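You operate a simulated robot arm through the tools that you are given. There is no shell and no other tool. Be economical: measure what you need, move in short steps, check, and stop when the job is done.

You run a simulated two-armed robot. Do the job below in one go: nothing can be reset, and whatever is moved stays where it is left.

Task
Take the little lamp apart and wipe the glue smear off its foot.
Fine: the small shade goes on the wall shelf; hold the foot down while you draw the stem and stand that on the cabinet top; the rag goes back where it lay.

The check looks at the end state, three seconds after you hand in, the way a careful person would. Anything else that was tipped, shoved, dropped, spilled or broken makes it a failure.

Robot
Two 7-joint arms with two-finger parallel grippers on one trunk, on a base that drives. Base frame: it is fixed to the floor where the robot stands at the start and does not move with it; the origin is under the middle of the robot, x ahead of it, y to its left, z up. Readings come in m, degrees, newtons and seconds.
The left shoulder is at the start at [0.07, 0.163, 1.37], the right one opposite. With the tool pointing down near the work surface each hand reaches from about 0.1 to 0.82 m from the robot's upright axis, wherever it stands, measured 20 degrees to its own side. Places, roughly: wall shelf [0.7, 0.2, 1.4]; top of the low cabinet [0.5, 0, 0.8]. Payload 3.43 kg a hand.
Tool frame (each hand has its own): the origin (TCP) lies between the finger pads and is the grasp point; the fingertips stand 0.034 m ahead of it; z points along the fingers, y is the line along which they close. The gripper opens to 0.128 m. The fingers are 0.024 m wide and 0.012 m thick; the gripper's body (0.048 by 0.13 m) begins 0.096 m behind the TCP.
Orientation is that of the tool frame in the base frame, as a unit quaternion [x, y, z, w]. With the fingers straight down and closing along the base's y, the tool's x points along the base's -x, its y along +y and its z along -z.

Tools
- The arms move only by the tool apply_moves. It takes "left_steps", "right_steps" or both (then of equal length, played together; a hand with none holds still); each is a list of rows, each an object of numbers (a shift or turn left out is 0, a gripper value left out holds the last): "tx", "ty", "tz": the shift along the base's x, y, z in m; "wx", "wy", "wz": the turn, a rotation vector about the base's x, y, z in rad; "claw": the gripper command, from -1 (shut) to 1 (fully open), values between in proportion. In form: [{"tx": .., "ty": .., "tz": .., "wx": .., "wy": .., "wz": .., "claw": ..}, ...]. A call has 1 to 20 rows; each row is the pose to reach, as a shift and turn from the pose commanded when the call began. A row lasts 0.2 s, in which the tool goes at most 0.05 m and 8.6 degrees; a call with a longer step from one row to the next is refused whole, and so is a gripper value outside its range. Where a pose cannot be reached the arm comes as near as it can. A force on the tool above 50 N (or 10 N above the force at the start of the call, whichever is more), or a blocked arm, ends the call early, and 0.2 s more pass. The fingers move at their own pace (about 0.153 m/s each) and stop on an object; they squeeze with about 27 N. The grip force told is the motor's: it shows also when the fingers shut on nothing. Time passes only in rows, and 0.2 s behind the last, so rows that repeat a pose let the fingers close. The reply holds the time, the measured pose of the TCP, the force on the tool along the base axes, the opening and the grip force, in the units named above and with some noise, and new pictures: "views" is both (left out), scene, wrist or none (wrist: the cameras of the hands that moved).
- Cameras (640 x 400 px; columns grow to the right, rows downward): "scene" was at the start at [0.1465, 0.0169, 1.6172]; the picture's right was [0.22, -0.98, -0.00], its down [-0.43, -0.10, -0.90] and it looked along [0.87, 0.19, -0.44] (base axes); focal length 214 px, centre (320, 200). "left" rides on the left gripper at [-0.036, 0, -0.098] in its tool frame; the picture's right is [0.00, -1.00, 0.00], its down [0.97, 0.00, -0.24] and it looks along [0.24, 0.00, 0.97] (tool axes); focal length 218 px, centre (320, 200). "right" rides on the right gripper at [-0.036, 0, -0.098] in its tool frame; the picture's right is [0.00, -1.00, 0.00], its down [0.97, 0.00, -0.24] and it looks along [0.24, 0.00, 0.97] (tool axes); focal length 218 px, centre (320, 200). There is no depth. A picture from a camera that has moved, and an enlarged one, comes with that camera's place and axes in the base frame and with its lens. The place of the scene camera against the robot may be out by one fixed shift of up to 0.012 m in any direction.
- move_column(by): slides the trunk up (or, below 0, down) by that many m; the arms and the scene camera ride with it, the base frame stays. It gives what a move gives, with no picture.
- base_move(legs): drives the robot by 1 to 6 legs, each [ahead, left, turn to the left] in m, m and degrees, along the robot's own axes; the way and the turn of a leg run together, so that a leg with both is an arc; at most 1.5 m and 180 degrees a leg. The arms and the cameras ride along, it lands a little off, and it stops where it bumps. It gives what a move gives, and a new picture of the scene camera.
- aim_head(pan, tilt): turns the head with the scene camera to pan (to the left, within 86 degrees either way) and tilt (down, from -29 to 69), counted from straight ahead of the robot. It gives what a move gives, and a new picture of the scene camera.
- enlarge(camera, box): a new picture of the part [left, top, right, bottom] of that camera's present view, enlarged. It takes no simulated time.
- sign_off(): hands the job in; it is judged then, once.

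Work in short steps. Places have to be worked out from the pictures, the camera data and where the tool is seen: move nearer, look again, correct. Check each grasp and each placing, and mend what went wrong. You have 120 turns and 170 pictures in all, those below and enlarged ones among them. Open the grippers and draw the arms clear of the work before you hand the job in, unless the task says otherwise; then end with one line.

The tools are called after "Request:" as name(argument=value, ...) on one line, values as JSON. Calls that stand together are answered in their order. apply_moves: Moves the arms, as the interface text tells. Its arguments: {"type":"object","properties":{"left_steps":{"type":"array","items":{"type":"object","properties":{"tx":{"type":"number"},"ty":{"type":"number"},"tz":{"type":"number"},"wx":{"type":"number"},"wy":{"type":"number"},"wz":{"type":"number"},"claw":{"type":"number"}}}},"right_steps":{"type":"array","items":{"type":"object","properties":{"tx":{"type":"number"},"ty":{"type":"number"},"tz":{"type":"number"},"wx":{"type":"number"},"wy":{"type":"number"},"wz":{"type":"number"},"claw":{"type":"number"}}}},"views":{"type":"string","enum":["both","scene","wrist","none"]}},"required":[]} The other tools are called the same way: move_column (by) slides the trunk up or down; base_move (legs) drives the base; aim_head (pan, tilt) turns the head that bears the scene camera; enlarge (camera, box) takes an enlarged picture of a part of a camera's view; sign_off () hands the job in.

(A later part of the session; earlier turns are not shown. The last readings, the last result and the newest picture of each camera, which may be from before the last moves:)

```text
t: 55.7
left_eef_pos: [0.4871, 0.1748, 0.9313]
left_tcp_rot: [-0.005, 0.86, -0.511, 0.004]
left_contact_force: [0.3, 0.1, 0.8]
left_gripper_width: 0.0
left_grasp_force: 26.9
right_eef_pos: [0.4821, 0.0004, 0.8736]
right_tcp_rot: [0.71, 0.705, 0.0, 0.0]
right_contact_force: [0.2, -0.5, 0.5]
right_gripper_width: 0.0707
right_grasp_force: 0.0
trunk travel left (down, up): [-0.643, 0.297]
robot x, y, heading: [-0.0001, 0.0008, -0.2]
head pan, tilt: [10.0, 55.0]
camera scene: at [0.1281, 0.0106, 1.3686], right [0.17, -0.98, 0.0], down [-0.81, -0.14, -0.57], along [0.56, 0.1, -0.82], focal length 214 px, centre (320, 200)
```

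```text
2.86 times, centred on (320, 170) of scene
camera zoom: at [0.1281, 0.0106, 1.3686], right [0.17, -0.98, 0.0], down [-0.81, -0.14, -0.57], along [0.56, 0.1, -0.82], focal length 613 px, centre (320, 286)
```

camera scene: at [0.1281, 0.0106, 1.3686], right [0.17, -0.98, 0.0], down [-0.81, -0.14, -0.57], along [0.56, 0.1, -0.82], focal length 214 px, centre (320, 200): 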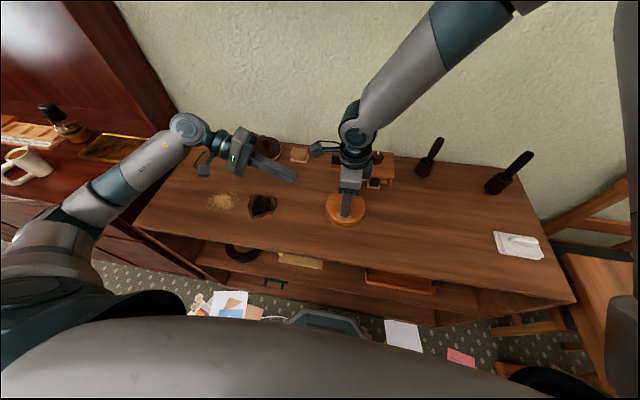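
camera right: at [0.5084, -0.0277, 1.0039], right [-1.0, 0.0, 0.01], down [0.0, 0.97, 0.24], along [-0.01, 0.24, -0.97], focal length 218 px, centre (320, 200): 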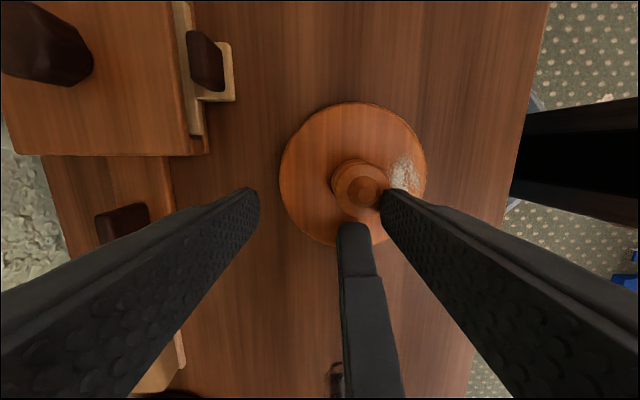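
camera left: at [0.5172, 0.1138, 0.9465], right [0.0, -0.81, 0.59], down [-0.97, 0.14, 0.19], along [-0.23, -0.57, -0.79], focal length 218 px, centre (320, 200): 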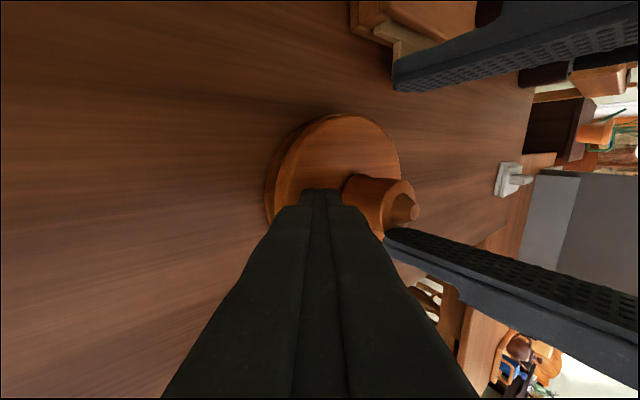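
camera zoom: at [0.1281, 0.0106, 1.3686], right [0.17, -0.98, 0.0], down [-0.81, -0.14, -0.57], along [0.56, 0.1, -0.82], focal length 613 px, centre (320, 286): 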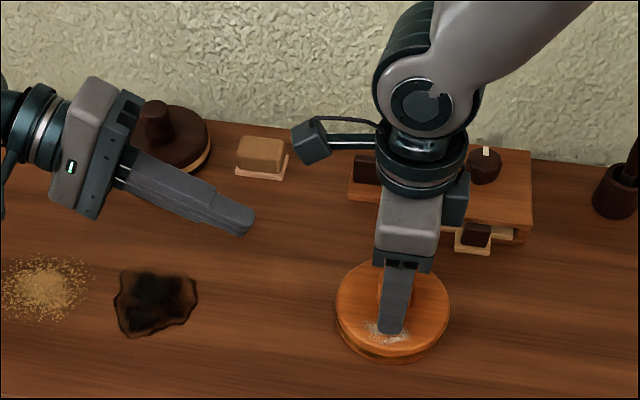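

The right is centred on the stem. Now the left comes in low at 60° to just above the foot.

Request:
apply_moves(left_steps=[{"ty": -0.03, "tz": -0.02, "tx": -0.003}, {"ty": -0.06, "tz": -0.035, "tx": -0.006}, {"ty": -0.085, "tz": -0.05, "tx": -0.006}, {"ty": -0.105, "tz": -0.056, "tx": -0.006}, {"ty": -0.105, "tz": -0.062, "tx": -0.006}, {"ty": -0.105, "tz": -0.062, "tx": -0.006}], views="none")

Request:
enlarge(camera="scene", box=[230, 100, 410, 240])

Request:
enlarge(camera="left", box=[200, 80, 480, 260])

```text
t: 57.1
left_eef_pos: [0.4812, 0.0678, 0.8697]
left_tcp_rot: [-0.006, 0.86, -0.51, 0.005]
left_contact_force: [0.1, -0.1, 0.0]
left_gripper_width: 0.0
left_grasp_force: 27.0
right_eef_pos: [0.4821, -0.0008, 0.8733]
right_tcp_rot: [0.709, 0.705, 0.0, 0.001]
right_contact_force: [0.1, 0.4, 0.1]
right_gripper_width: 0.0704
right_grasp_force: 0.1
trunk travel left (down, up): [-0.643, 0.297]
robot x, y, heading: [0.0009, 0.0004, -0.3]
head pan, tilt: [10.0, 55.0]
```

```text
2.86 times, centred on (320, 170) of scene
camera zoom: at [0.1283, 0.0097, 1.3686], right [0.17, -0.98, 0.0], down [-0.81, -0.14, -0.57], along [0.56, 0.1, -0.82], focal length 613 px, centre (320, 286)
```

zoom: 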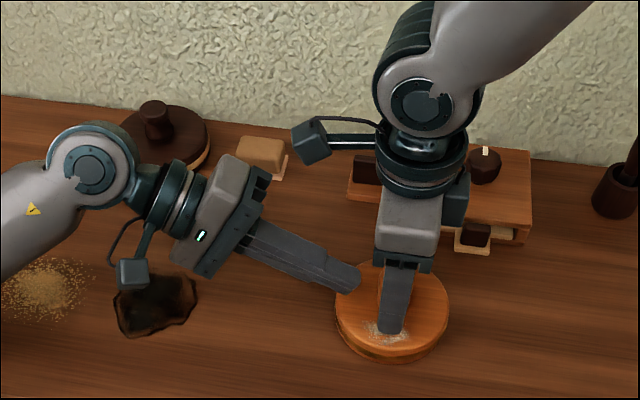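

```text
2.22 times, centred on (340, 170) of left
camera zoom: at [0.5159, 0.1552, 0.9159], right [0.01, -0.48, 0.88], down [-0.97, 0.2, 0.11], along [-0.23, -0.85, -0.47], focal length 485 px, centre (276, 267)
```

zoom: 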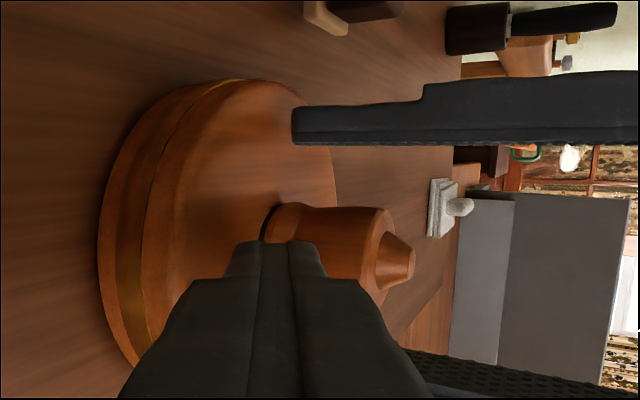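

No conflict now. I press the left down in small steps until it feels the foot.

Request:
apply_moves(left_steps=[{"tz": -0.003}, {"tz": -0.005}, {"tz": -0.007}, {"tz": -0.008}, {"tz": -0.008}], views="none")

```text
t: 58.3
left_eef_pos: [0.4804, 0.0705, 0.8608]
left_tcp_rot: [-0.006, 0.86, -0.51, 0.003]
left_contact_force: [-0.3, -0.2, -0.4]
left_gripper_width: 0.0
left_grasp_force: 26.8
right_eef_pos: [0.4834, 0.0003, 0.8727]
right_tcp_rot: [0.71, 0.705, 0.0, 0.0]
right_contact_force: [0.2, 0.1, 0.6]
right_gripper_width: 0.0703
right_grasp_force: 0.1
trunk travel left (down, up): [-0.643, 0.297]
robot x, y, heading: [-0.0016, -0.001, -0.0]
head pan, tilt: [10.0, 55.0]
```

Request:
apply_moves(left_steps=[{"tz": -0.002}, {"tz": -0.004}, {"tz": -0.005}, {"tz": -0.005}], views="none")

```text
t: 59.3
left_eef_pos: [0.48, 0.0701, 0.8586]
left_tcp_rot: [-0.005, 0.859, -0.512, 0.006]
left_contact_force: [3.1, 1.4, 21.5]
left_gripper_width: 0.0001
left_grasp_force: 26.7
right_eef_pos: [0.4819, -0.0002, 0.8751]
right_tcp_rot: [0.709, 0.705, 0.001, 0.001]
right_contact_force: [0.5, -0.7, 0.3]
right_gripper_width: 0.0703
right_grasp_force: 0.0
trunk travel left (down, up): [-0.643, 0.297]
robot x, y, heading: [0.0035, 0.0049, -0.1]
head pan, tilt: [10.0, 55.0]
```

The left presses the foot with 21 N. I add a little pressure and close the right on the stem.

Request:
apply_moves(left_steps=[{"tz": -0.001}, {"tz": -0.001}, {"tz": -0.001}, {"tz": -0.001}, {"tz": -0.001}], right_steps=[{"tx": -0.001, "claw": -0.3}, {"tx": -0.001, "claw": -0.5}, {"tx": -0.001, "claw": -1}, {"tx": -0.001, "claw": -1}, {"tx": -0.001, "claw": -1}], views="none")

Request:
enlarge(camera="scene", box=[270, 140, 410, 240])

```text
t: 60.5
left_eef_pos: [0.4816, 0.0695, 0.859]
left_tcp_rot: [-0.005, 0.858, -0.513, 0.007]
left_contact_force: [3.2, 3.0, 42.3]
left_gripper_width: 0.0
left_grasp_force: 26.9
right_eef_pos: [0.4793, -0.0005, 0.8751]
right_tcp_rot: [0.71, 0.705, 0.001, 0.001]
right_contact_force: [0.8, -0.8, 0.5]
right_gripper_width: 0.0329
right_grasp_force: 27.1
trunk travel left (down, up): [-0.643, 0.297]
robot x, y, heading: [0.0011, -0.0023, -0.0]
head pan, tilt: [10.0, 55.0]
```

```text
4.00 times, centred on (340, 190) of scene
camera zoom: at [0.1251, 0.01, 1.369], right [0.17, -0.98, 0.0], down [-0.81, -0.14, -0.58], along [0.57, 0.1, -0.82], focal length 858 px, centre (240, 240)
```

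zoom: 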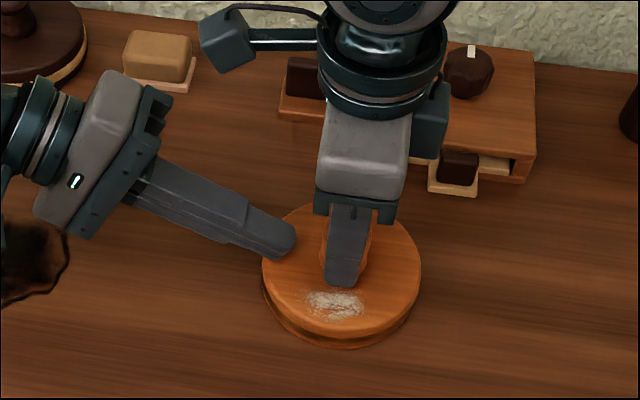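

The stem is gripped (0.033 m) and the foot held. I ease the press slightly and draw the stem up slowly.

Request:
apply_moves(left_steps=[{"tz": 0.001}, {"tz": 0.001}, {"tz": 0.001}, {"tz": 0.001}, {"tz": 0.001}, {"tz": 0.001}, {"tz": 0.001}], right_steps=[{"tz": 0.003}, {"tz": 0.007}, {"tz": 0.012}, {"tz": 0.018}, {"tz": 0.025}, {"tz": 0.032}, {"tz": 0.04}], views="none")

Request:
enlarge(camera="scene", box=[270, 140, 410, 240])

```text
t: 62.1
left_eef_pos: [0.4793, 0.0696, 0.8595]
left_tcp_rot: [-0.005, 0.861, -0.509, 0.006]
left_contact_force: [3.9, -0.8, 37.0]
left_gripper_width: 0.0
left_grasp_force: 27.2
right_eef_pos: [0.4803, 0.0001, 0.9152]
right_tcp_rot: [0.709, 0.705, 0.001, 0.001]
right_contact_force: [-0.3, -0.1, -0.5]
right_gripper_width: 0.0329
right_grasp_force: 27.2
trunk travel left (down, up): [-0.643, 0.297]
robot x, y, heading: [0.0016, -0.0004, 0.2]
head pan, tilt: [10.0, 55.0]
```

```text
4.00 times, centred on (340, 190) of scene
camera zoom: at [0.1253, 0.0095, 1.3689], right [0.17, -0.98, 0.0], down [-0.81, -0.14, -0.58], along [0.57, 0.1, -0.82], focal length 858 px, centre (240, 240)
```

zoom: 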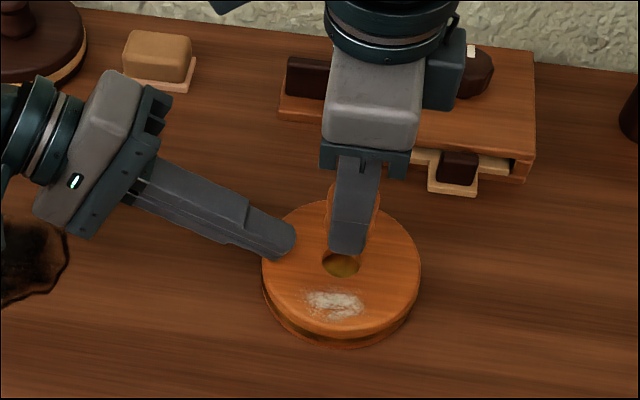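

The stem has slid out of the socket with the foot held. I lift it clear and ease the left hand off.

Request:
apply_moves(left_steps=[{"tz": 0.002}, {"tz": 0.004}, {"tz": 0.004}, {"tz": 0.004}, {"tz": 0.004}], right_steps=[{"tz": 0.02}, {"tz": 0.05}, {"tz": 0.08}, {"tz": 0.08, "ty": -0.04}, {"tz": 0.08, "ty": -0.09}], views="both")

Request:
enlarge(camera="scene", box=[270, 100, 430, 240])

```text
t: 63.3
left_eef_pos: [0.4796, 0.0685, 0.8589]
left_tcp_rot: [-0.006, 0.862, -0.507, 0.004]
left_contact_force: [0.0, -2.4, 5.6]
left_gripper_width: 0.0001
left_grasp_force: 26.6
right_eef_pos: [0.4826, -0.0919, 0.9947]
right_tcp_rot: [0.709, 0.705, 0.002, -0.001]
right_contact_force: [-0.9, 0.5, -0.7]
right_gripper_width: 0.0331
right_grasp_force: 26.8
trunk travel left (down, up): [-0.643, 0.297]
robot x, y, heading: [-0.0026, 0.0026, 0.3]
head pan, tilt: [10.0, 55.0]
camera scene: at [0.1272, 0.0075, 1.3686], right [0.18, -0.98, 0.0], down [-0.81, -0.14, -0.57], along [0.57, 0.1, -0.82], focal length 214 px, centre (320, 200)
camera right: at [0.4814, -0.1293, 1.0924], right [-1.0, 0.0, 0.0], down [0.0, 0.97, 0.24], along [0.0, 0.24, -0.97], focal length 218 px, centre (320, 200)
camera left: at [0.5148, 0.1552, 0.9063], right [0.01, -0.48, 0.87], down [-0.97, 0.2, 0.12], along [-0.23, -0.85, -0.47], focal length 218 px, centre (320, 200)
```

scene: 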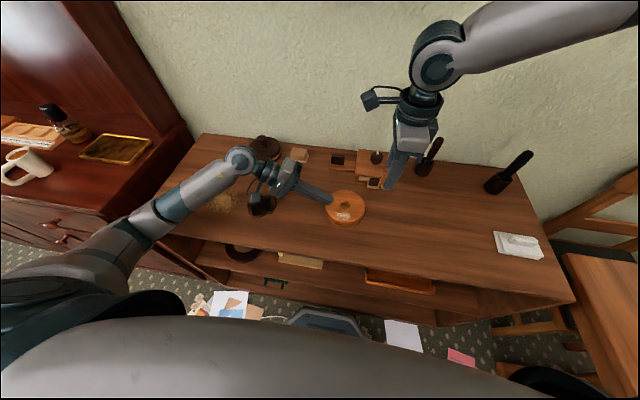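
right: 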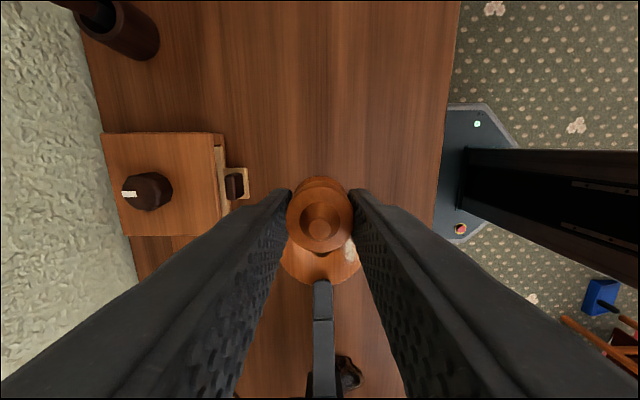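
left: 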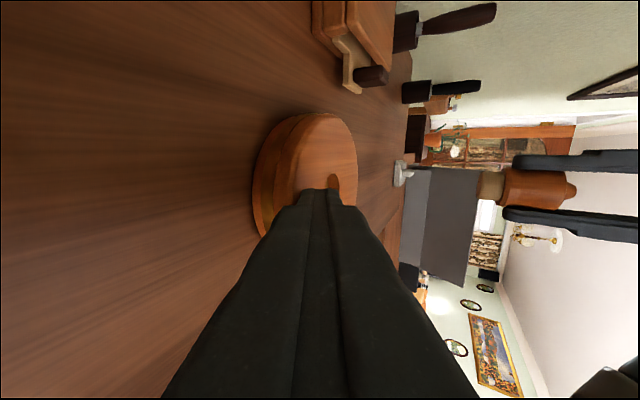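

```text
2.86 times, centred on (350, 170) of scene
camera zoom: at [0.1272, 0.0075, 1.3686], right [0.18, -0.98, 0.0], down [-0.81, -0.14, -0.57], along [0.57, 0.1, -0.82], focal length 613 px, centre (234, 286)
```

zoom: 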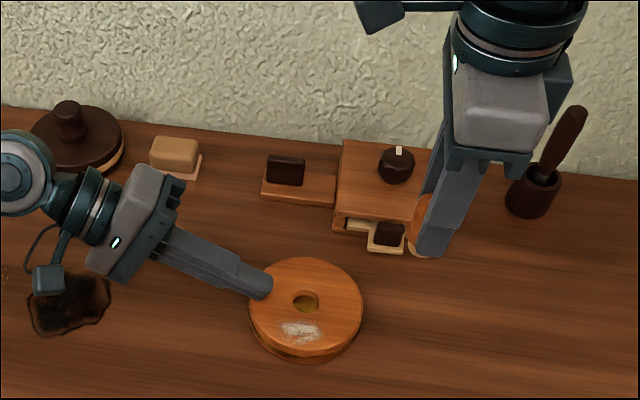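

I leave the left resting lightly, and carry the stem to the empty spot at about [0.48, -0.23], lowering near the top.

Request:
apply_moves(right_steps=[{"ty": -0.045}, {"ty": -0.09}, {"ty": -0.138}, {"ty": -0.138, "tz": -0.04}, {"ty": -0.138, "tz": -0.08}, {"ty": -0.138, "tz": -0.105}, {"ty": -0.138, "tz": -0.112}], left_steps=[{"tz": 0.003}, {"tz": 0.01}, {"tz": 0.02}, {"tz": 0.03, "ty": 0.03}, {"tz": 0.04, "ty": 0.06}, {"tz": 0.05, "ty": 0.09}, {"tz": 0.06, "ty": 0.12}], views="scene")

Request:
enlarge(camera="scene", box=[330, 120, 490, 240])

Request:
enlarge(camera="scene", box=[290, 170, 400, 240])

```text
t: 64.9
left_eef_pos: [0.4803, 0.1904, 0.9203]
left_tcp_rot: [-0.004, 0.86, -0.51, 0.004]
left_contact_force: [0.4, 0.2, -0.3]
left_gripper_width: 0.0001
left_grasp_force: 27.2
right_eef_pos: [0.4792, -0.2278, 0.8811]
right_tcp_rot: [0.709, 0.705, 0.0, 0.001]
right_contact_force: [-0.4, -0.1, 0.3]
right_gripper_width: 0.0328
right_grasp_force: 27.2
trunk travel left (down, up): [-0.643, 0.297]
robot x, y, heading: [0.0017, -0.0017, -0.1]
head pan, tilt: [10.0, 55.0]
camera scene: at [0.1277, 0.0107, 1.3686], right [0.17, -0.98, 0.0], down [-0.81, -0.14, -0.57], along [0.56, 0.1, -0.82], focal length 214 px, centre (320, 200)
```

scene: 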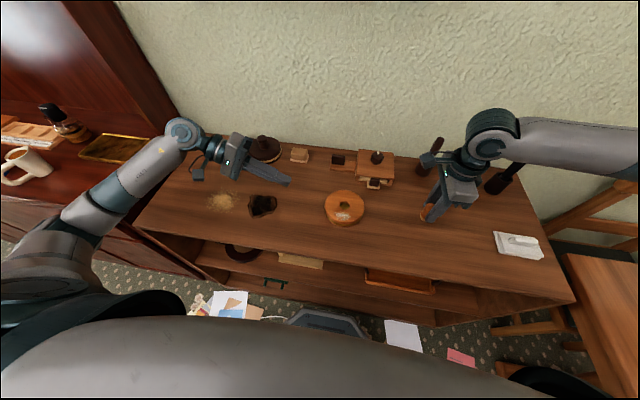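

```text
3.33 times, centred on (410, 180) of scene
camera zoom: at [0.1277, 0.0107, 1.3686], right [0.17, -0.98, 0.0], down [-0.81, -0.14, -0.57], along [0.56, 0.1, -0.82], focal length 715 px, centre (20, 267)
```

zoom: 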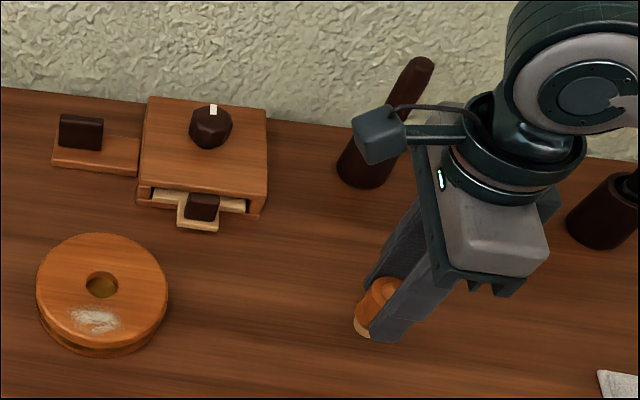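

```text
5.71 times, centred on (345, 205) of scene
camera zoom: at [0.1277, 0.0107, 1.3686], right [0.17, -0.98, 0.0], down [-0.81, -0.14, -0.57], along [0.56, 0.1, -0.82], focal length 1226 px, centre (177, 171)
```

zoom: 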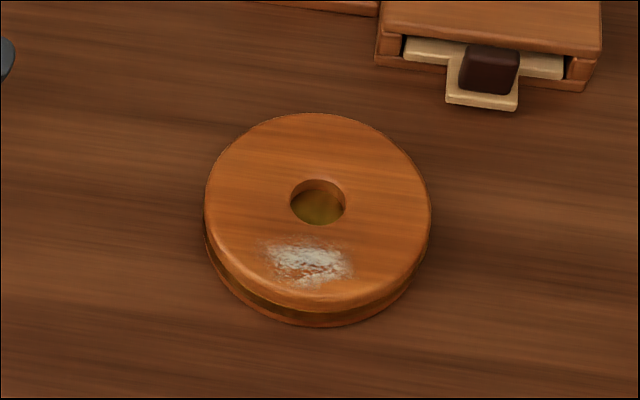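

The foot is intact. I lower the stem to feel the top.

Request:
apply_moves(right_steps=[{"tz": -0.003}, {"tz": -0.006}, {"tz": -0.009}, {"tz": -0.011}, {"tz": -0.011}], views="none")

Request:
enlarge(camera="scene", box=[400, 180, 460, 230])

```text
t: 66.1
left_eef_pos: [0.4806, 0.1893, 0.9207]
left_tcp_rot: [-0.005, 0.86, -0.51, 0.005]
left_contact_force: [-0.5, -0.7, -0.4]
left_gripper_width: 0.0
left_grasp_force: 27.1
right_eef_pos: [0.4815, -0.2283, 0.8703]
right_tcp_rot: [0.708, 0.706, 0.001, 0.0]
right_contact_force: [0.8, -0.3, -1.0]
right_gripper_width: 0.033
right_grasp_force: 27.2
trunk travel left (down, up): [-0.643, 0.297]
robot x, y, heading: [-0.002, 0.0037, -0.1]
head pan, tilt: [10.0, 55.0]
```

```text
8.00 times, centred on (430, 205) of scene
camera zoom: at [0.1282, 0.0099, 1.3686], right [0.17, -0.98, 0.0], down [-0.81, -0.14, -0.57], along [0.56, 0.1, -0.82], focal length 1716 px, centre (-560, 160)
```

zoom: 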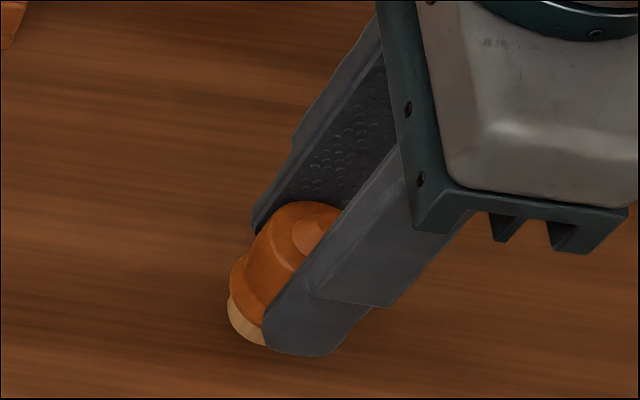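

Request:
apply_moves(right_steps=[{"tz": -0.003}, {"tz": -0.005}, {"tz": -0.007}, {"tz": -0.007}], views="none")

Request:
enlarge(camera="scene", box=[400, 180, 460, 230])

```text
t: 67.1
left_eef_pos: [0.4802, 0.1887, 0.9198]
left_tcp_rot: [-0.006, 0.86, -0.51, 0.006]
left_contact_force: [-1.0, 0.6, 0.0]
left_gripper_width: 0.0
left_grasp_force: 27.1
right_eef_pos: [0.4818, -0.2282, 0.8645]
right_tcp_rot: [0.709, 0.705, 0.0, 0.0]
right_contact_force: [-0.3, -0.2, -0.7]
right_gripper_width: 0.033
right_grasp_force: 26.7
trunk travel left (down, up): [-0.643, 0.297]
robot x, y, heading: [-0.0045, 0.0005, 0.2]
head pan, tilt: [10.0, 55.0]
```

```text
8.00 times, centred on (430, 205) of scene
camera zoom: at [0.1282, 0.0099, 1.3686], right [0.17, -0.98, 0.0], down [-0.81, -0.14, -0.57], along [0.56, 0.1, -0.82], focal length 1716 px, centre (-560, 160)
```

zoom: 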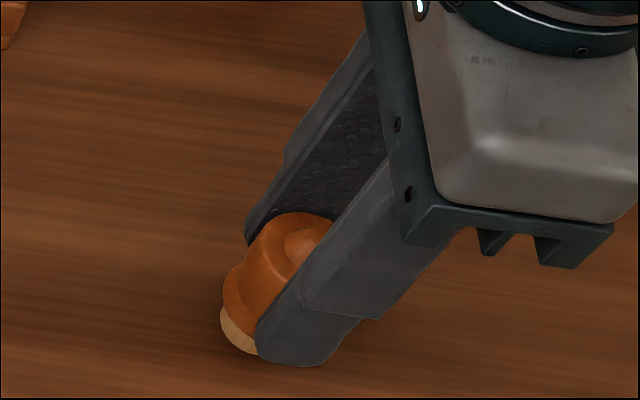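

Request:
apply_moves(right_steps=[{"tz": -0.002}, {"tz": -0.004}, {"tz": -0.005}, {"tz": -0.005}], views="none")

```text
t: 68.1
left_eef_pos: [0.4797, 0.1896, 0.9194]
left_tcp_rot: [-0.006, 0.86, -0.51, 0.005]
left_contact_force: [0.3, 0.1, -0.7]
left_gripper_width: 0.0
left_grasp_force: 26.8
right_eef_pos: [0.4815, -0.2268, 0.8576]
right_tcp_rot: [0.709, 0.705, 0.0, 0.001]
right_contact_force: [0.0, -0.5, -0.7]
right_gripper_width: 0.033
right_grasp_force: 26.7
trunk travel left (down, up): [-0.643, 0.297]
robot x, y, heading: [0.0025, 0.0001, 0.1]
head pan, tilt: [10.0, 55.0]
```

Request:
apply_moves(right_steps=[{"tz": -0.002}, {"tz": -0.004}, {"tz": -0.005}, {"tz": -0.005}], views="none")

Request:
enlarge(camera="scene", box=[400, 180, 460, 230])

```text
t: 69.1
left_eef_pos: [0.4801, 0.189, 0.9209]
left_tcp_rot: [-0.006, 0.861, -0.509, 0.004]
left_contact_force: [-0.2, -0.6, 0.0]
left_gripper_width: 0.0002
left_grasp_force: 27.5
right_eef_pos: [0.4807, -0.2277, 0.8542]
right_tcp_rot: [0.709, 0.706, 0.001, 0.002]
right_contact_force: [2.4, -3.0, 10.1]
right_gripper_width: 0.033
right_grasp_force: 27.1
trunk travel left (down, up): [-0.643, 0.297]
robot x, y, heading: [0.0048, 0.0005, 0.0]
head pan, tilt: [10.0, 55.0]
```

```text
8.00 times, centred on (430, 205) of scene
camera zoom: at [0.1276, 0.0099, 1.3688], right [0.17, -0.98, 0.0], down [-0.81, -0.14, -0.57], along [0.57, 0.1, -0.82], focal length 1716 px, centre (-560, 160)
```

zoom: 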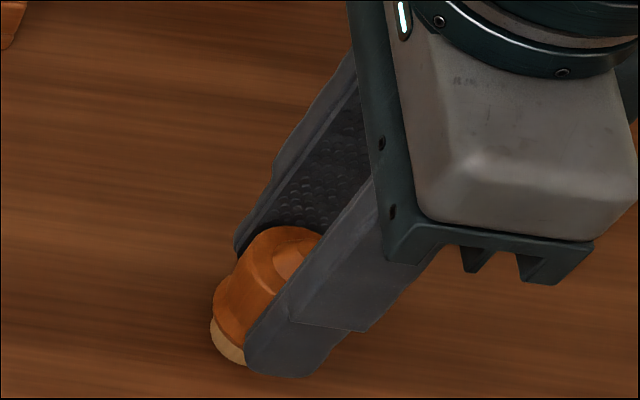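

The stem touches the top (10 N). I ease off, open and rise straight up.

Request:
apply_moves(right_steps=[{"tz": 0.001}, {"tz": 0.001, "claw": -0.2}, {"tz": 0.001, "claw": 0.1}, {"tz": 0.001, "claw": 0.1}, {"tz": 0.03}, {"tz": 0.07}, {"tz": 0.11}], views="both")

Request:
enlarge(camera="scene", box=[370, 150, 470, 240])

```text
t: 70.7
left_eef_pos: [0.4813, 0.1891, 0.9209]
left_tcp_rot: [-0.005, 0.86, -0.509, 0.004]
left_contact_force: [1.0, 0.9, -0.3]
left_gripper_width: 0.0
left_grasp_force: 27.2
right_eef_pos: [0.4806, -0.2283, 0.9639]
right_tcp_rot: [0.709, 0.705, 0.0, 0.001]
right_contact_force: [-0.3, -0.3, -1.2]
right_gripper_width: 0.0703
right_grasp_force: 0.0
trunk travel left (down, up): [-0.643, 0.297]
robot x, y, heading: [-0.0015, -0.0031, 0.3]
head pan, tilt: [10.0, 55.0]
camera scene: at [0.1278, 0.0104, 1.3685], right [0.17, -0.98, 0.0], down [-0.81, -0.14, -0.57], along [0.56, 0.1, -0.82], focal length 214 px, centre (320, 200)
camera right: at [0.4794, -0.2646, 1.063], right [-1.0, 0.01, 0.0], down [0.0, 0.97, 0.24], along [0.0, 0.24, -0.97], focal length 218 px, centre (320, 200)
```

scene: 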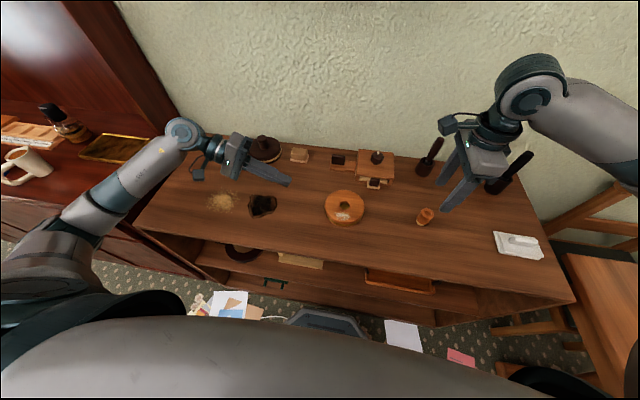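
right: 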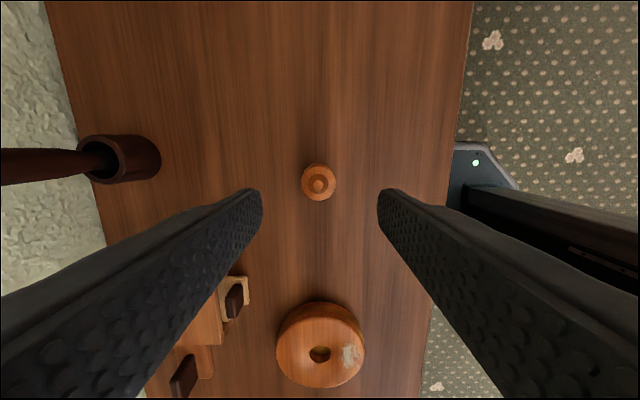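

```text
4.44 times, centred on (420, 195) of scene
camera zoom: at [0.1278, 0.0104, 1.3685], right [0.17, -0.98, 0.0], down [-0.81, -0.14, -0.57], along [0.56, 0.1, -0.82], focal length 953 px, centre (-124, 222)
```

zoom: 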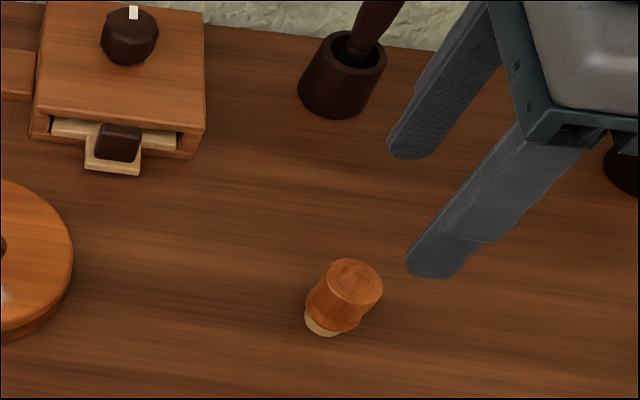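

The stem stands upright. Next the right hand goes over the rag, at about [0.451, -0.483].

Request:
apply_moves(right_steps=[{"tz": 0.02, "ty": -0.04}, {"tz": 0.02, "ty": -0.085, "tx": -0.008}, {"tz": 0.02, "ty": -0.13, "tx": -0.015}, {"tz": 0.02, "ty": -0.175, "tx": -0.022}, {"tz": 0.02, "ty": -0.22, "tx": -0.03}, {"tz": 0.02, "ty": -0.255, "tx": -0.03}, {"tz": 0.0, "ty": -0.255, "tx": -0.03}], views="wrist")

Request:
enlarge(camera="right", box=[220, 100, 420, 260])

```text
t: 72.3
left_eef_pos: [0.4805, 0.1891, 0.9194]
left_tcp_rot: [-0.005, 0.86, -0.51, 0.005]
left_contact_force: [-0.3, 0.6, 0.0]
left_gripper_width: 0.0
left_grasp_force: 26.4
right_eef_pos: [0.4512, -0.4831, 0.964]
right_tcp_rot: [0.709, 0.706, 0.0, 0.0]
right_contact_force: [-0.9, -0.7, 0.5]
right_gripper_width: 0.0703
right_grasp_force: 0.1
trunk travel left (down, up): [-0.643, 0.297]
robot x, y, heading: [-0.0005, 0.0017, -0.0]
head pan, tilt: [10.0, 55.0]
camera right: at [0.4506, -0.5196, 1.0619], right [-1.0, 0.0, 0.0], down [0.0, 0.97, 0.24], along [0.0, 0.24, -0.97], focal length 218 px, centre (320, 200)
```

right: 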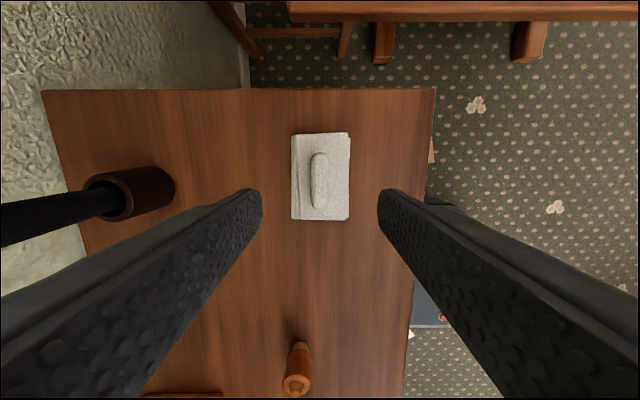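

```text
2.50 times, centred on (320, 180) of right
camera zoom: at [0.4506, -0.5196, 1.0619], right [-1.0, 0.0, 0.0], down [0.0, 0.97, 0.24], along [0.0, 0.24, -0.97], focal length 546 px, centre (320, 250)
```

zoom: 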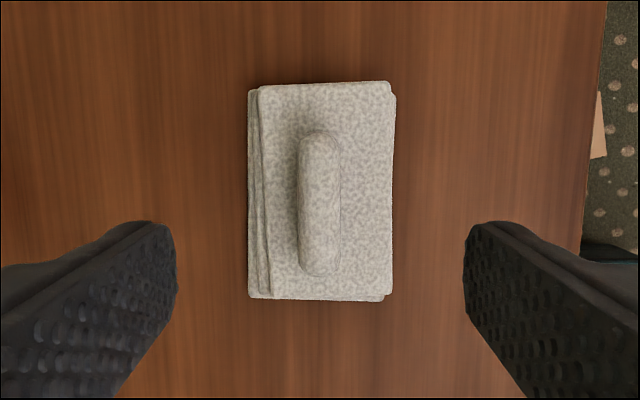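

The hand is centred over the rag's ridge. I lower toward the pad and feel for it.

Request:
apply_moves(right_steps=[{"tz": -0.04, "ty": 0.001, "claw": -0.2}, {"tz": -0.08, "ty": 0.001}, {"tz": -0.1, "ty": 0.001}, {"tz": -0.106, "ty": 0.001}, {"tz": -0.109, "ty": 0.001}, {"tz": -0.109, "ty": 0.001}], views="none")

Request:
enlarge(camera="scene", box=[470, 200, 560, 270])

Request:
enlarge(camera="right", box=[220, 100, 420, 260])

```text
t: 73.7
left_eef_pos: [0.4802, 0.1901, 0.9192]
left_tcp_rot: [-0.006, 0.861, -0.509, 0.005]
left_contact_force: [0.8, 0.5, 0.6]
left_gripper_width: 0.0004
left_grasp_force: 27.2
right_eef_pos: [0.4516, -0.4826, 0.8548]
right_tcp_rot: [0.708, 0.706, 0.0, 0.001]
right_contact_force: [-0.3, -0.2, 0.0]
right_gripper_width: 0.0513
right_grasp_force: 0.1
trunk travel left (down, up): [-0.643, 0.297]
robot x, y, heading: [0.0045, 0.0012, 0.2]
head pan, tilt: [10.0, 55.0]
```

```text
5.71 times, centred on (515, 235) of scene
camera zoom: at [0.1281, 0.0098, 1.3686], right [0.17, -0.98, 0.0], down [-0.81, -0.14, -0.57], along [0.56, 0.1, -0.82], focal length 1226 px, centre (-794, 0)
```

zoom: 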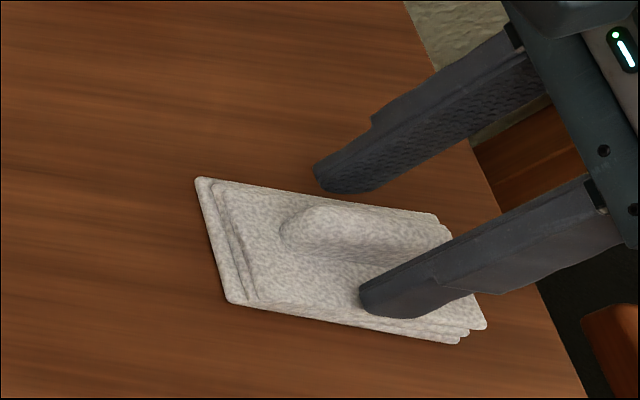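

```text
2.50 times, centred on (320, 180) of right
camera zoom: at [0.4509, -0.5185, 0.9528], right [-1.0, 0.01, 0.0], down [0.0, 0.97, 0.24], along [0.0, 0.24, -0.97], focal length 546 px, centre (320, 250)
```

zoom: 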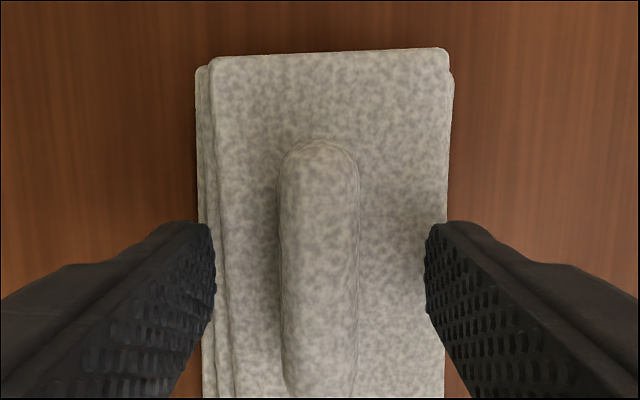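

Request:
apply_moves(right_steps=[{"tz": -0.002}, {"tz": -0.004}, {"tz": -0.005}, {"tz": -0.005}], views="none")

```text
t: 74.7
left_eef_pos: [0.4805, 0.1889, 0.9199]
left_tcp_rot: [-0.005, 0.86, -0.51, 0.004]
left_contact_force: [0.4, -1.0, 0.3]
left_gripper_width: 0.0
left_grasp_force: 26.6
right_eef_pos: [0.4496, -0.4824, 0.8508]
right_tcp_rot: [0.709, 0.705, 0.0, 0.0]
right_contact_force: [-0.3, -0.1, 3.0]
right_gripper_width: 0.051
right_grasp_force: 0.0
trunk travel left (down, up): [-0.643, 0.297]
robot x, y, heading: [0.0019, 0.0012, 0.1]
head pan, tilt: [10.0, 55.0]
```

Pad top felt at about z 0.816. I rise 1.5 mm and close on the ridge.

Request:
apply_moves(right_steps=[{"tz": 0.0015}, {"tz": 0.0015, "claw": -0.6}, {"tz": 0.0015, "claw": -1}, {"tz": 0.0015, "claw": -1}, {"tz": 0.0015, "claw": -1}], views="none")

Request:
enlarge(camera="right", box=[220, 100, 420, 260])

```text
t: 75.9
left_eef_pos: [0.4805, 0.188, 0.9202]
left_tcp_rot: [-0.005, 0.86, -0.509, 0.004]
left_contact_force: [-0.6, -0.7, 0.0]
left_gripper_width: 0.0
left_grasp_force: 27.2
right_eef_pos: [0.4509, -0.4824, 0.8507]
right_tcp_rot: [0.71, 0.704, 0.0, 0.0]
right_contact_force: [0.3, -0.5, -0.6]
right_gripper_width: 0.0171
right_grasp_force: 27.0
trunk travel left (down, up): [-0.643, 0.297]
robot x, y, heading: [-0.0001, 0.0005, 0.0]
head pan, tilt: [10.0, 55.0]
```

```text
2.50 times, centred on (320, 180) of right
camera zoom: at [0.451, -0.5187, 0.9495], right [-1.0, 0.01, 0.0], down [0.0, 0.97, 0.24], along [0.0, 0.24, -0.97], focal length 546 px, centre (320, 250)
```

zoom: 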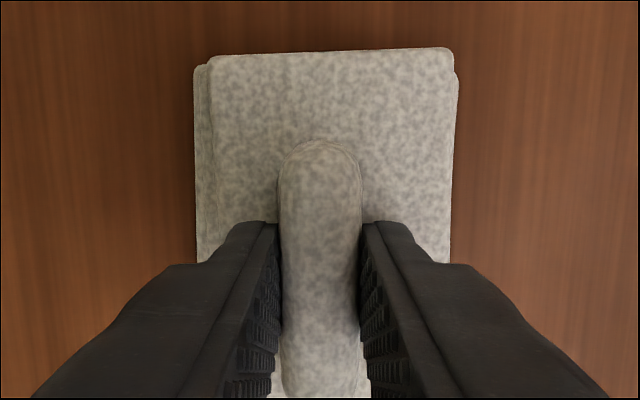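

The ridge is gripped (0.017 m). I lift the rag and carry it high toward the foot, while the left goes back over the foot's left-rear side.

Request:
apply_moves(right_steps=[{"tz": 0.03}, {"tz": 0.07}, {"tz": 0.11}, {"tz": 0.15}, {"tz": 0.15, "ty": 0.045}, {"tz": 0.15, "ty": 0.09}, {"tz": 0.15, "ty": 0.135}, {"tz": 0.15, "ty": 0.18}, {"tz": 0.15, "ty": 0.225}, {"tz": 0.15, "ty": 0.27}, {"tz": 0.15, "ty": 0.315}], left_steps=[{"tx": 0.01}, {"tx": 0.024}, {"tx": 0.024}, {"tx": 0.024, "ty": -0.03, "tz": -0.01}, {"tx": 0.024, "ty": -0.06, "tz": -0.02}, {"tx": 0.024, "ty": -0.09, "tz": -0.035}, {"tx": 0.024, "ty": -0.12, "tz": -0.045}, {"tx": 0.024, "ty": -0.121, "tz": -0.05}, {"tx": 0.024, "ty": -0.121, "tz": -0.053}, {"tx": 0.024, "ty": -0.121, "tz": -0.053}, {"tx": 0.024, "ty": -0.121, "tz": -0.053}], views="both")

Request:
enlarge(camera="scene", box=[270, 100, 450, 240])

```text
t: 78.3
left_eef_pos: [0.507, 0.0731, 0.8651]
left_tcp_rot: [-0.006, 0.859, -0.512, 0.004]
left_contact_force: [1.3, 1.5, -0.9]
left_gripper_width: 0.0
left_grasp_force: 27.0
right_eef_pos: [0.4307, -0.1082, 0.9815]
right_tcp_rot: [0.68, 0.729, 0.017, -0.084]
right_contact_force: [2.0, -3.9, -6.5]
right_gripper_width: 0.0173
right_grasp_force: 27.1
trunk travel left (down, up): [-0.643, 0.297]
robot x, y, heading: [0.0022, 0.0012, -0.1]
head pan, tilt: [10.0, 55.0]
camera scene: at [0.1309, 0.0173, 1.3682], right [0.17, -0.98, 0.01], down [-0.81, -0.15, -0.57], along [0.56, 0.1, -0.82], focal length 214 px, centre (320, 200)
camera right: at [0.442, -0.1568, 1.0728], right [-0.99, -0.08, 0.09], down [-0.04, 0.93, 0.38], along [-0.11, 0.37, -0.92], focal length 218 px, centre (320, 200)
camera left: at [0.5415, 0.1601, 0.9112], right [0.01, -0.48, 0.88], down [-0.97, 0.2, 0.12], along [-0.23, -0.86, -0.46], focal length 218 px, centre (320, 200)
```

scene: 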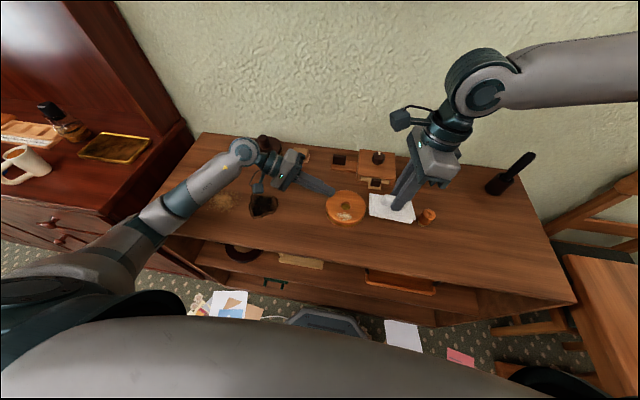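
right: 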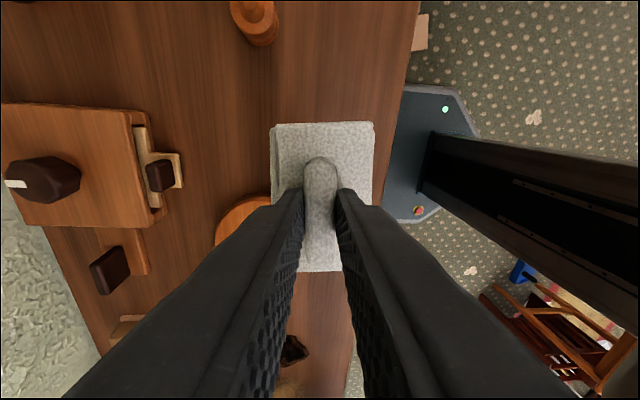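
left: 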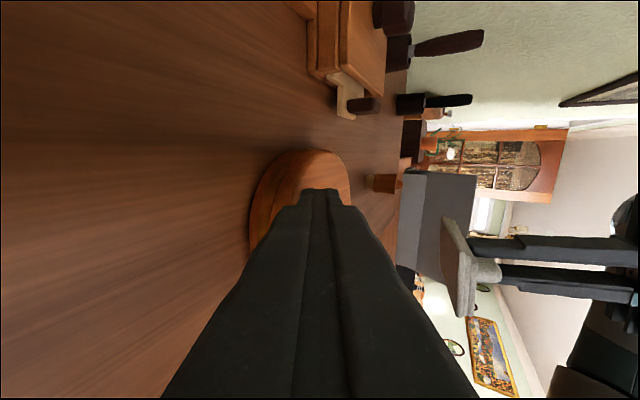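

```text
2.86 times, centred on (360, 170) of scene
camera zoom: at [0.1309, 0.0173, 1.3682], right [0.17, -0.98, 0.01], down [-0.81, -0.15, -0.57], along [0.56, 0.1, -0.82], focal length 613 px, centre (206, 286)
```

zoom: 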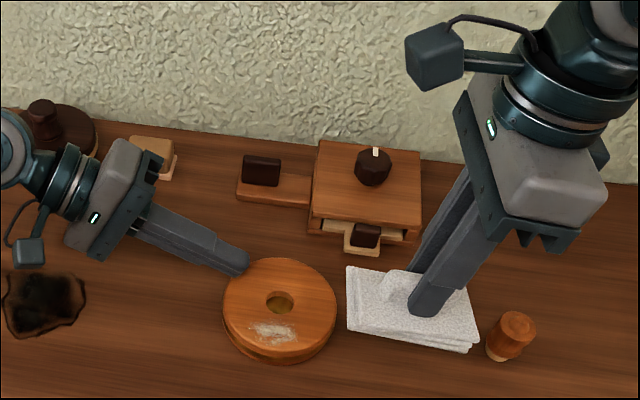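

The right hand is off its commanded pose and tilted, and the trunk is pushed sideways: something on the right blocks the arm. I look to the right before moving.

Request:
aim_head(pan=-45, tilt=40)

```text
t: 79.5
left_eef_pos: [0.5047, 0.0674, 0.8664]
left_tcp_rot: [-0.006, 0.861, -0.509, 0.004]
left_contact_force: [0.4, 0.5, -0.1]
left_gripper_width: 0.0001
left_grasp_force: 27.0
right_eef_pos: [0.4283, -0.1117, 0.9811]
right_tcp_rot: [0.678, 0.729, 0.021, -0.087]
right_contact_force: [0.0, 0.3, -0.9]
right_gripper_width: 0.017
right_grasp_force: 27.3
trunk travel left (down, up): [-0.643, 0.297]
robot x, y, heading: [0.0013, 0.0022, 0.1]
head pan, tilt: [-45.0, 40.0]
camera scene: at [0.1174, -0.0631, 1.3892], right [-0.71, -0.71, 0.0], down [-0.46, 0.45, -0.77], along [0.54, -0.54, -0.64], focal length 214 px, centre (320, 200)
```

scene: 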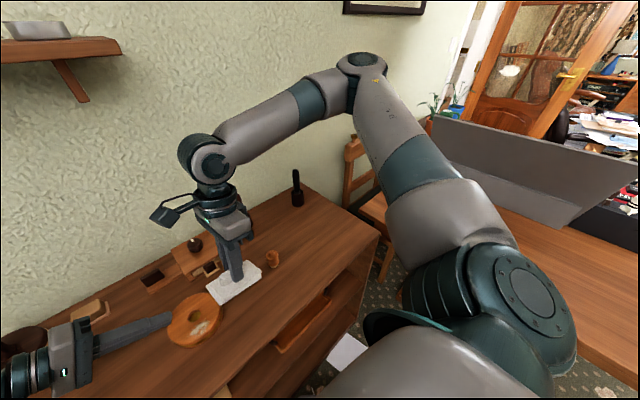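

The elbow sits far out but no force shows now. I hold still for a moment to see whether the hand settles to its commanded pose.

Request:
apply_moves(right_steps=[{"tz": 0.0}, {"tz": 0.0}], views="none")

Request:
enlarge(camera="scene", box=[130, 20, 450, 320])

```text
t: 80.1
left_eef_pos: [0.5058, 0.0672, 0.8664]
left_tcp_rot: [-0.005, 0.86, -0.509, 0.003]
left_contact_force: [1.1, 0.6, -0.6]
left_gripper_width: 0.0
left_grasp_force: 26.6
right_eef_pos: [0.4535, -0.1674, 1.0]
right_tcp_rot: [0.708, 0.706, 0.0, 0.0]
right_contact_force: [0.2, -0.4, -0.4]
right_gripper_width: 0.0171
right_grasp_force: 27.2
trunk travel left (down, up): [-0.643, 0.297]
robot x, y, heading: [0.0027, -0.001, -0.3]
head pan, tilt: [-45.0, 40.0]
```

```text
1.33 times, centred on (290, 170) of scene
camera zoom: at [0.1194, -0.0632, 1.389], right [-0.71, -0.71, 0.0], down [-0.46, 0.45, -0.77], along [0.54, -0.54, -0.64], focal length 286 px, centre (360, 240)
```

zoom: 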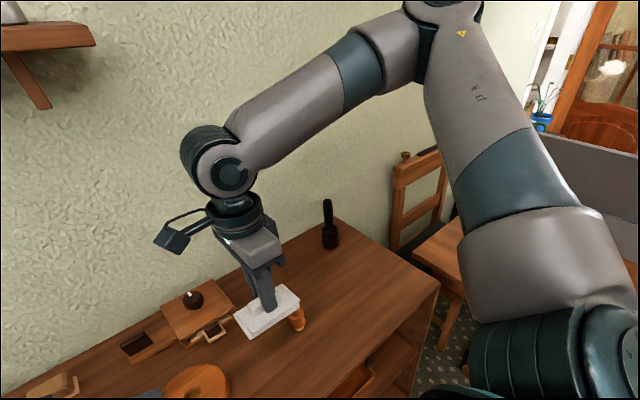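

It has settled at the commanded pose; the arm was just reconfiguring. I check the objects from the centre view, especially the mortars.

Request:
aim_head(pan=0, tilt=50)

Request:
enlarge(camera="left", box=[240, 0, 480, 260])

```text
t: 81.2
left_eef_pos: [0.504, 0.0681, 0.8667]
left_tcp_rot: [-0.005, 0.86, -0.51, 0.004]
left_contact_force: [0.6, 0.8, -0.3]
left_gripper_width: 0.0
left_grasp_force: 27.1
right_eef_pos: [0.4519, -0.1667, 1.0013]
right_tcp_rot: [0.709, 0.705, 0.0, -0.001]
right_contact_force: [0.5, 0.0, -1.3]
right_gripper_width: 0.0171
right_grasp_force: 26.3
trunk travel left (down, up): [-0.643, 0.297]
robot x, y, heading: [0.0009, -0.0021, 0.2]
head pan, tilt: [0.0, 50.0]
camera scene: at [0.1342, -0.0028, 1.3751], right [0.0, -1.0, 0.0], down [-0.77, 0.0, -0.64], along [0.64, 0.0, -0.77], focal length 214 px, centre (320, 200)
```

scene: 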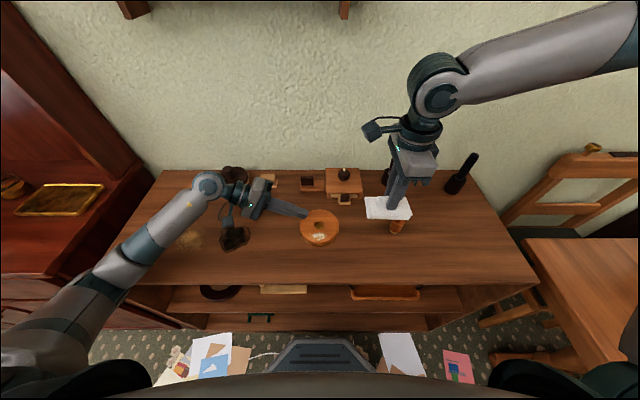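

```text
1.54 times, centred on (360, 130) of left
camera zoom: at [0.5396, 0.1552, 0.9135], right [0.01, -0.48, 0.88], down [-0.97, 0.2, 0.11], along [-0.23, -0.85, -0.47], focal length 336 px, centre (258, 308)
```

zoom: 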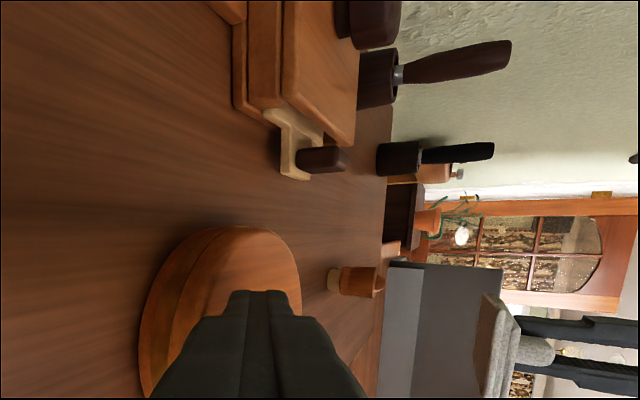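

Both mortars and the stem stand. I carry the rag slowly over the front of the foot.

Request:
apply_moves(right_steps=[{"ty": 0.02, "tx": -0.002}, {"ty": 0.04, "tx": -0.004}, {"ty": 0.06, "tx": -0.006}, {"ty": 0.08, "tx": -0.008}, {"ty": 0.1, "tx": -0.01}, {"ty": 0.12, "tx": -0.011}, {"ty": 0.14, "tx": -0.011}, {"ty": 0.16, "tx": -0.011}, {"ty": 0.1675, "tx": -0.011}, {"ty": 0.1675, "tx": -0.011}, {"ty": 0.1675, "tx": -0.011}], views="scene")

```text
t: 83.6
left_eef_pos: [0.5043, 0.0676, 0.8658]
left_tcp_rot: [-0.006, 0.86, -0.51, 0.004]
left_contact_force: [-0.5, 0.7, -0.2]
left_gripper_width: 0.0
left_grasp_force: 26.6
right_eef_pos: [0.4414, 0.0004, 1.0019]
right_tcp_rot: [0.708, 0.706, 0.001, 0.001]
right_contact_force: [-0.5, 0.5, 0.0]
right_gripper_width: 0.0172
right_grasp_force: 27.1
trunk travel left (down, up): [-0.643, 0.297]
robot x, y, heading: [0.0027, -0.0019, -0.1]
head pan, tilt: [0.0, 50.0]
camera scene: at [0.1342, -0.0025, 1.3751], right [0.0, -1.0, 0.0], down [-0.77, 0.0, -0.64], along [0.64, 0.0, -0.77], focal length 214 px, centre (320, 200)
```

scene: 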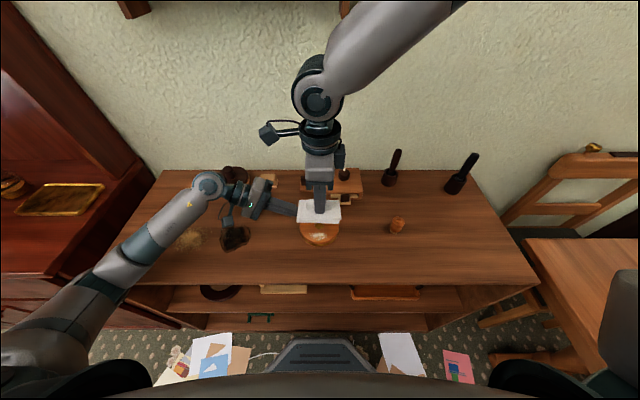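

Arrived cleanly. Now the left presses on the foot while the rag descends to about 10 mm above it.

Request:
apply_moves(right_steps=[{"tz": -0.02}, {"tz": -0.04}, {"tz": -0.06}, {"tz": -0.08}, {"tz": -0.095}, {"tz": -0.105}, {"tz": -0.105}], left_steps=[{"tz": -0.003}, {"tz": -0.006}, {"tz": -0.007}, {"tz": -0.008}, {"tz": -0.0085}, {"tz": -0.009}, {"tz": -0.009}], views="none")

Request:
enlarge(camera="scene", box=[260, 170, 380, 260])

```text
t: 85.2
left_eef_pos: [0.5046, 0.0679, 0.8598]
left_tcp_rot: [-0.005, 0.86, -0.51, 0.005]
left_contact_force: [0.6, 3.2, 8.3]
left_gripper_width: 0.0001
left_grasp_force: 27.2
right_eef_pos: [0.4397, 0.0005, 0.8962]
right_tcp_rot: [0.709, 0.706, 0.001, 0.001]
right_contact_force: [-0.3, -0.2, 0.0]
right_gripper_width: 0.0167
right_grasp_force: 27.0
trunk travel left (down, up): [-0.643, 0.297]
robot x, y, heading: [-0.0012, -0.0031, 0.2]
head pan, tilt: [0.0, 50.0]
```

```text
4.44 times, centred on (320, 215) of scene
camera zoom: at [0.1335, -0.0023, 1.3753], right [0.0, -1.0, 0.0], down [-0.77, 0.0, -0.64], along [0.64, 0.0, -0.77], focal length 953 px, centre (320, 133)
```

zoom: 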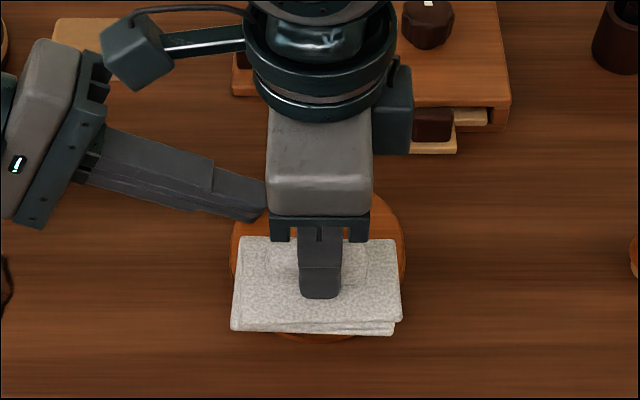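

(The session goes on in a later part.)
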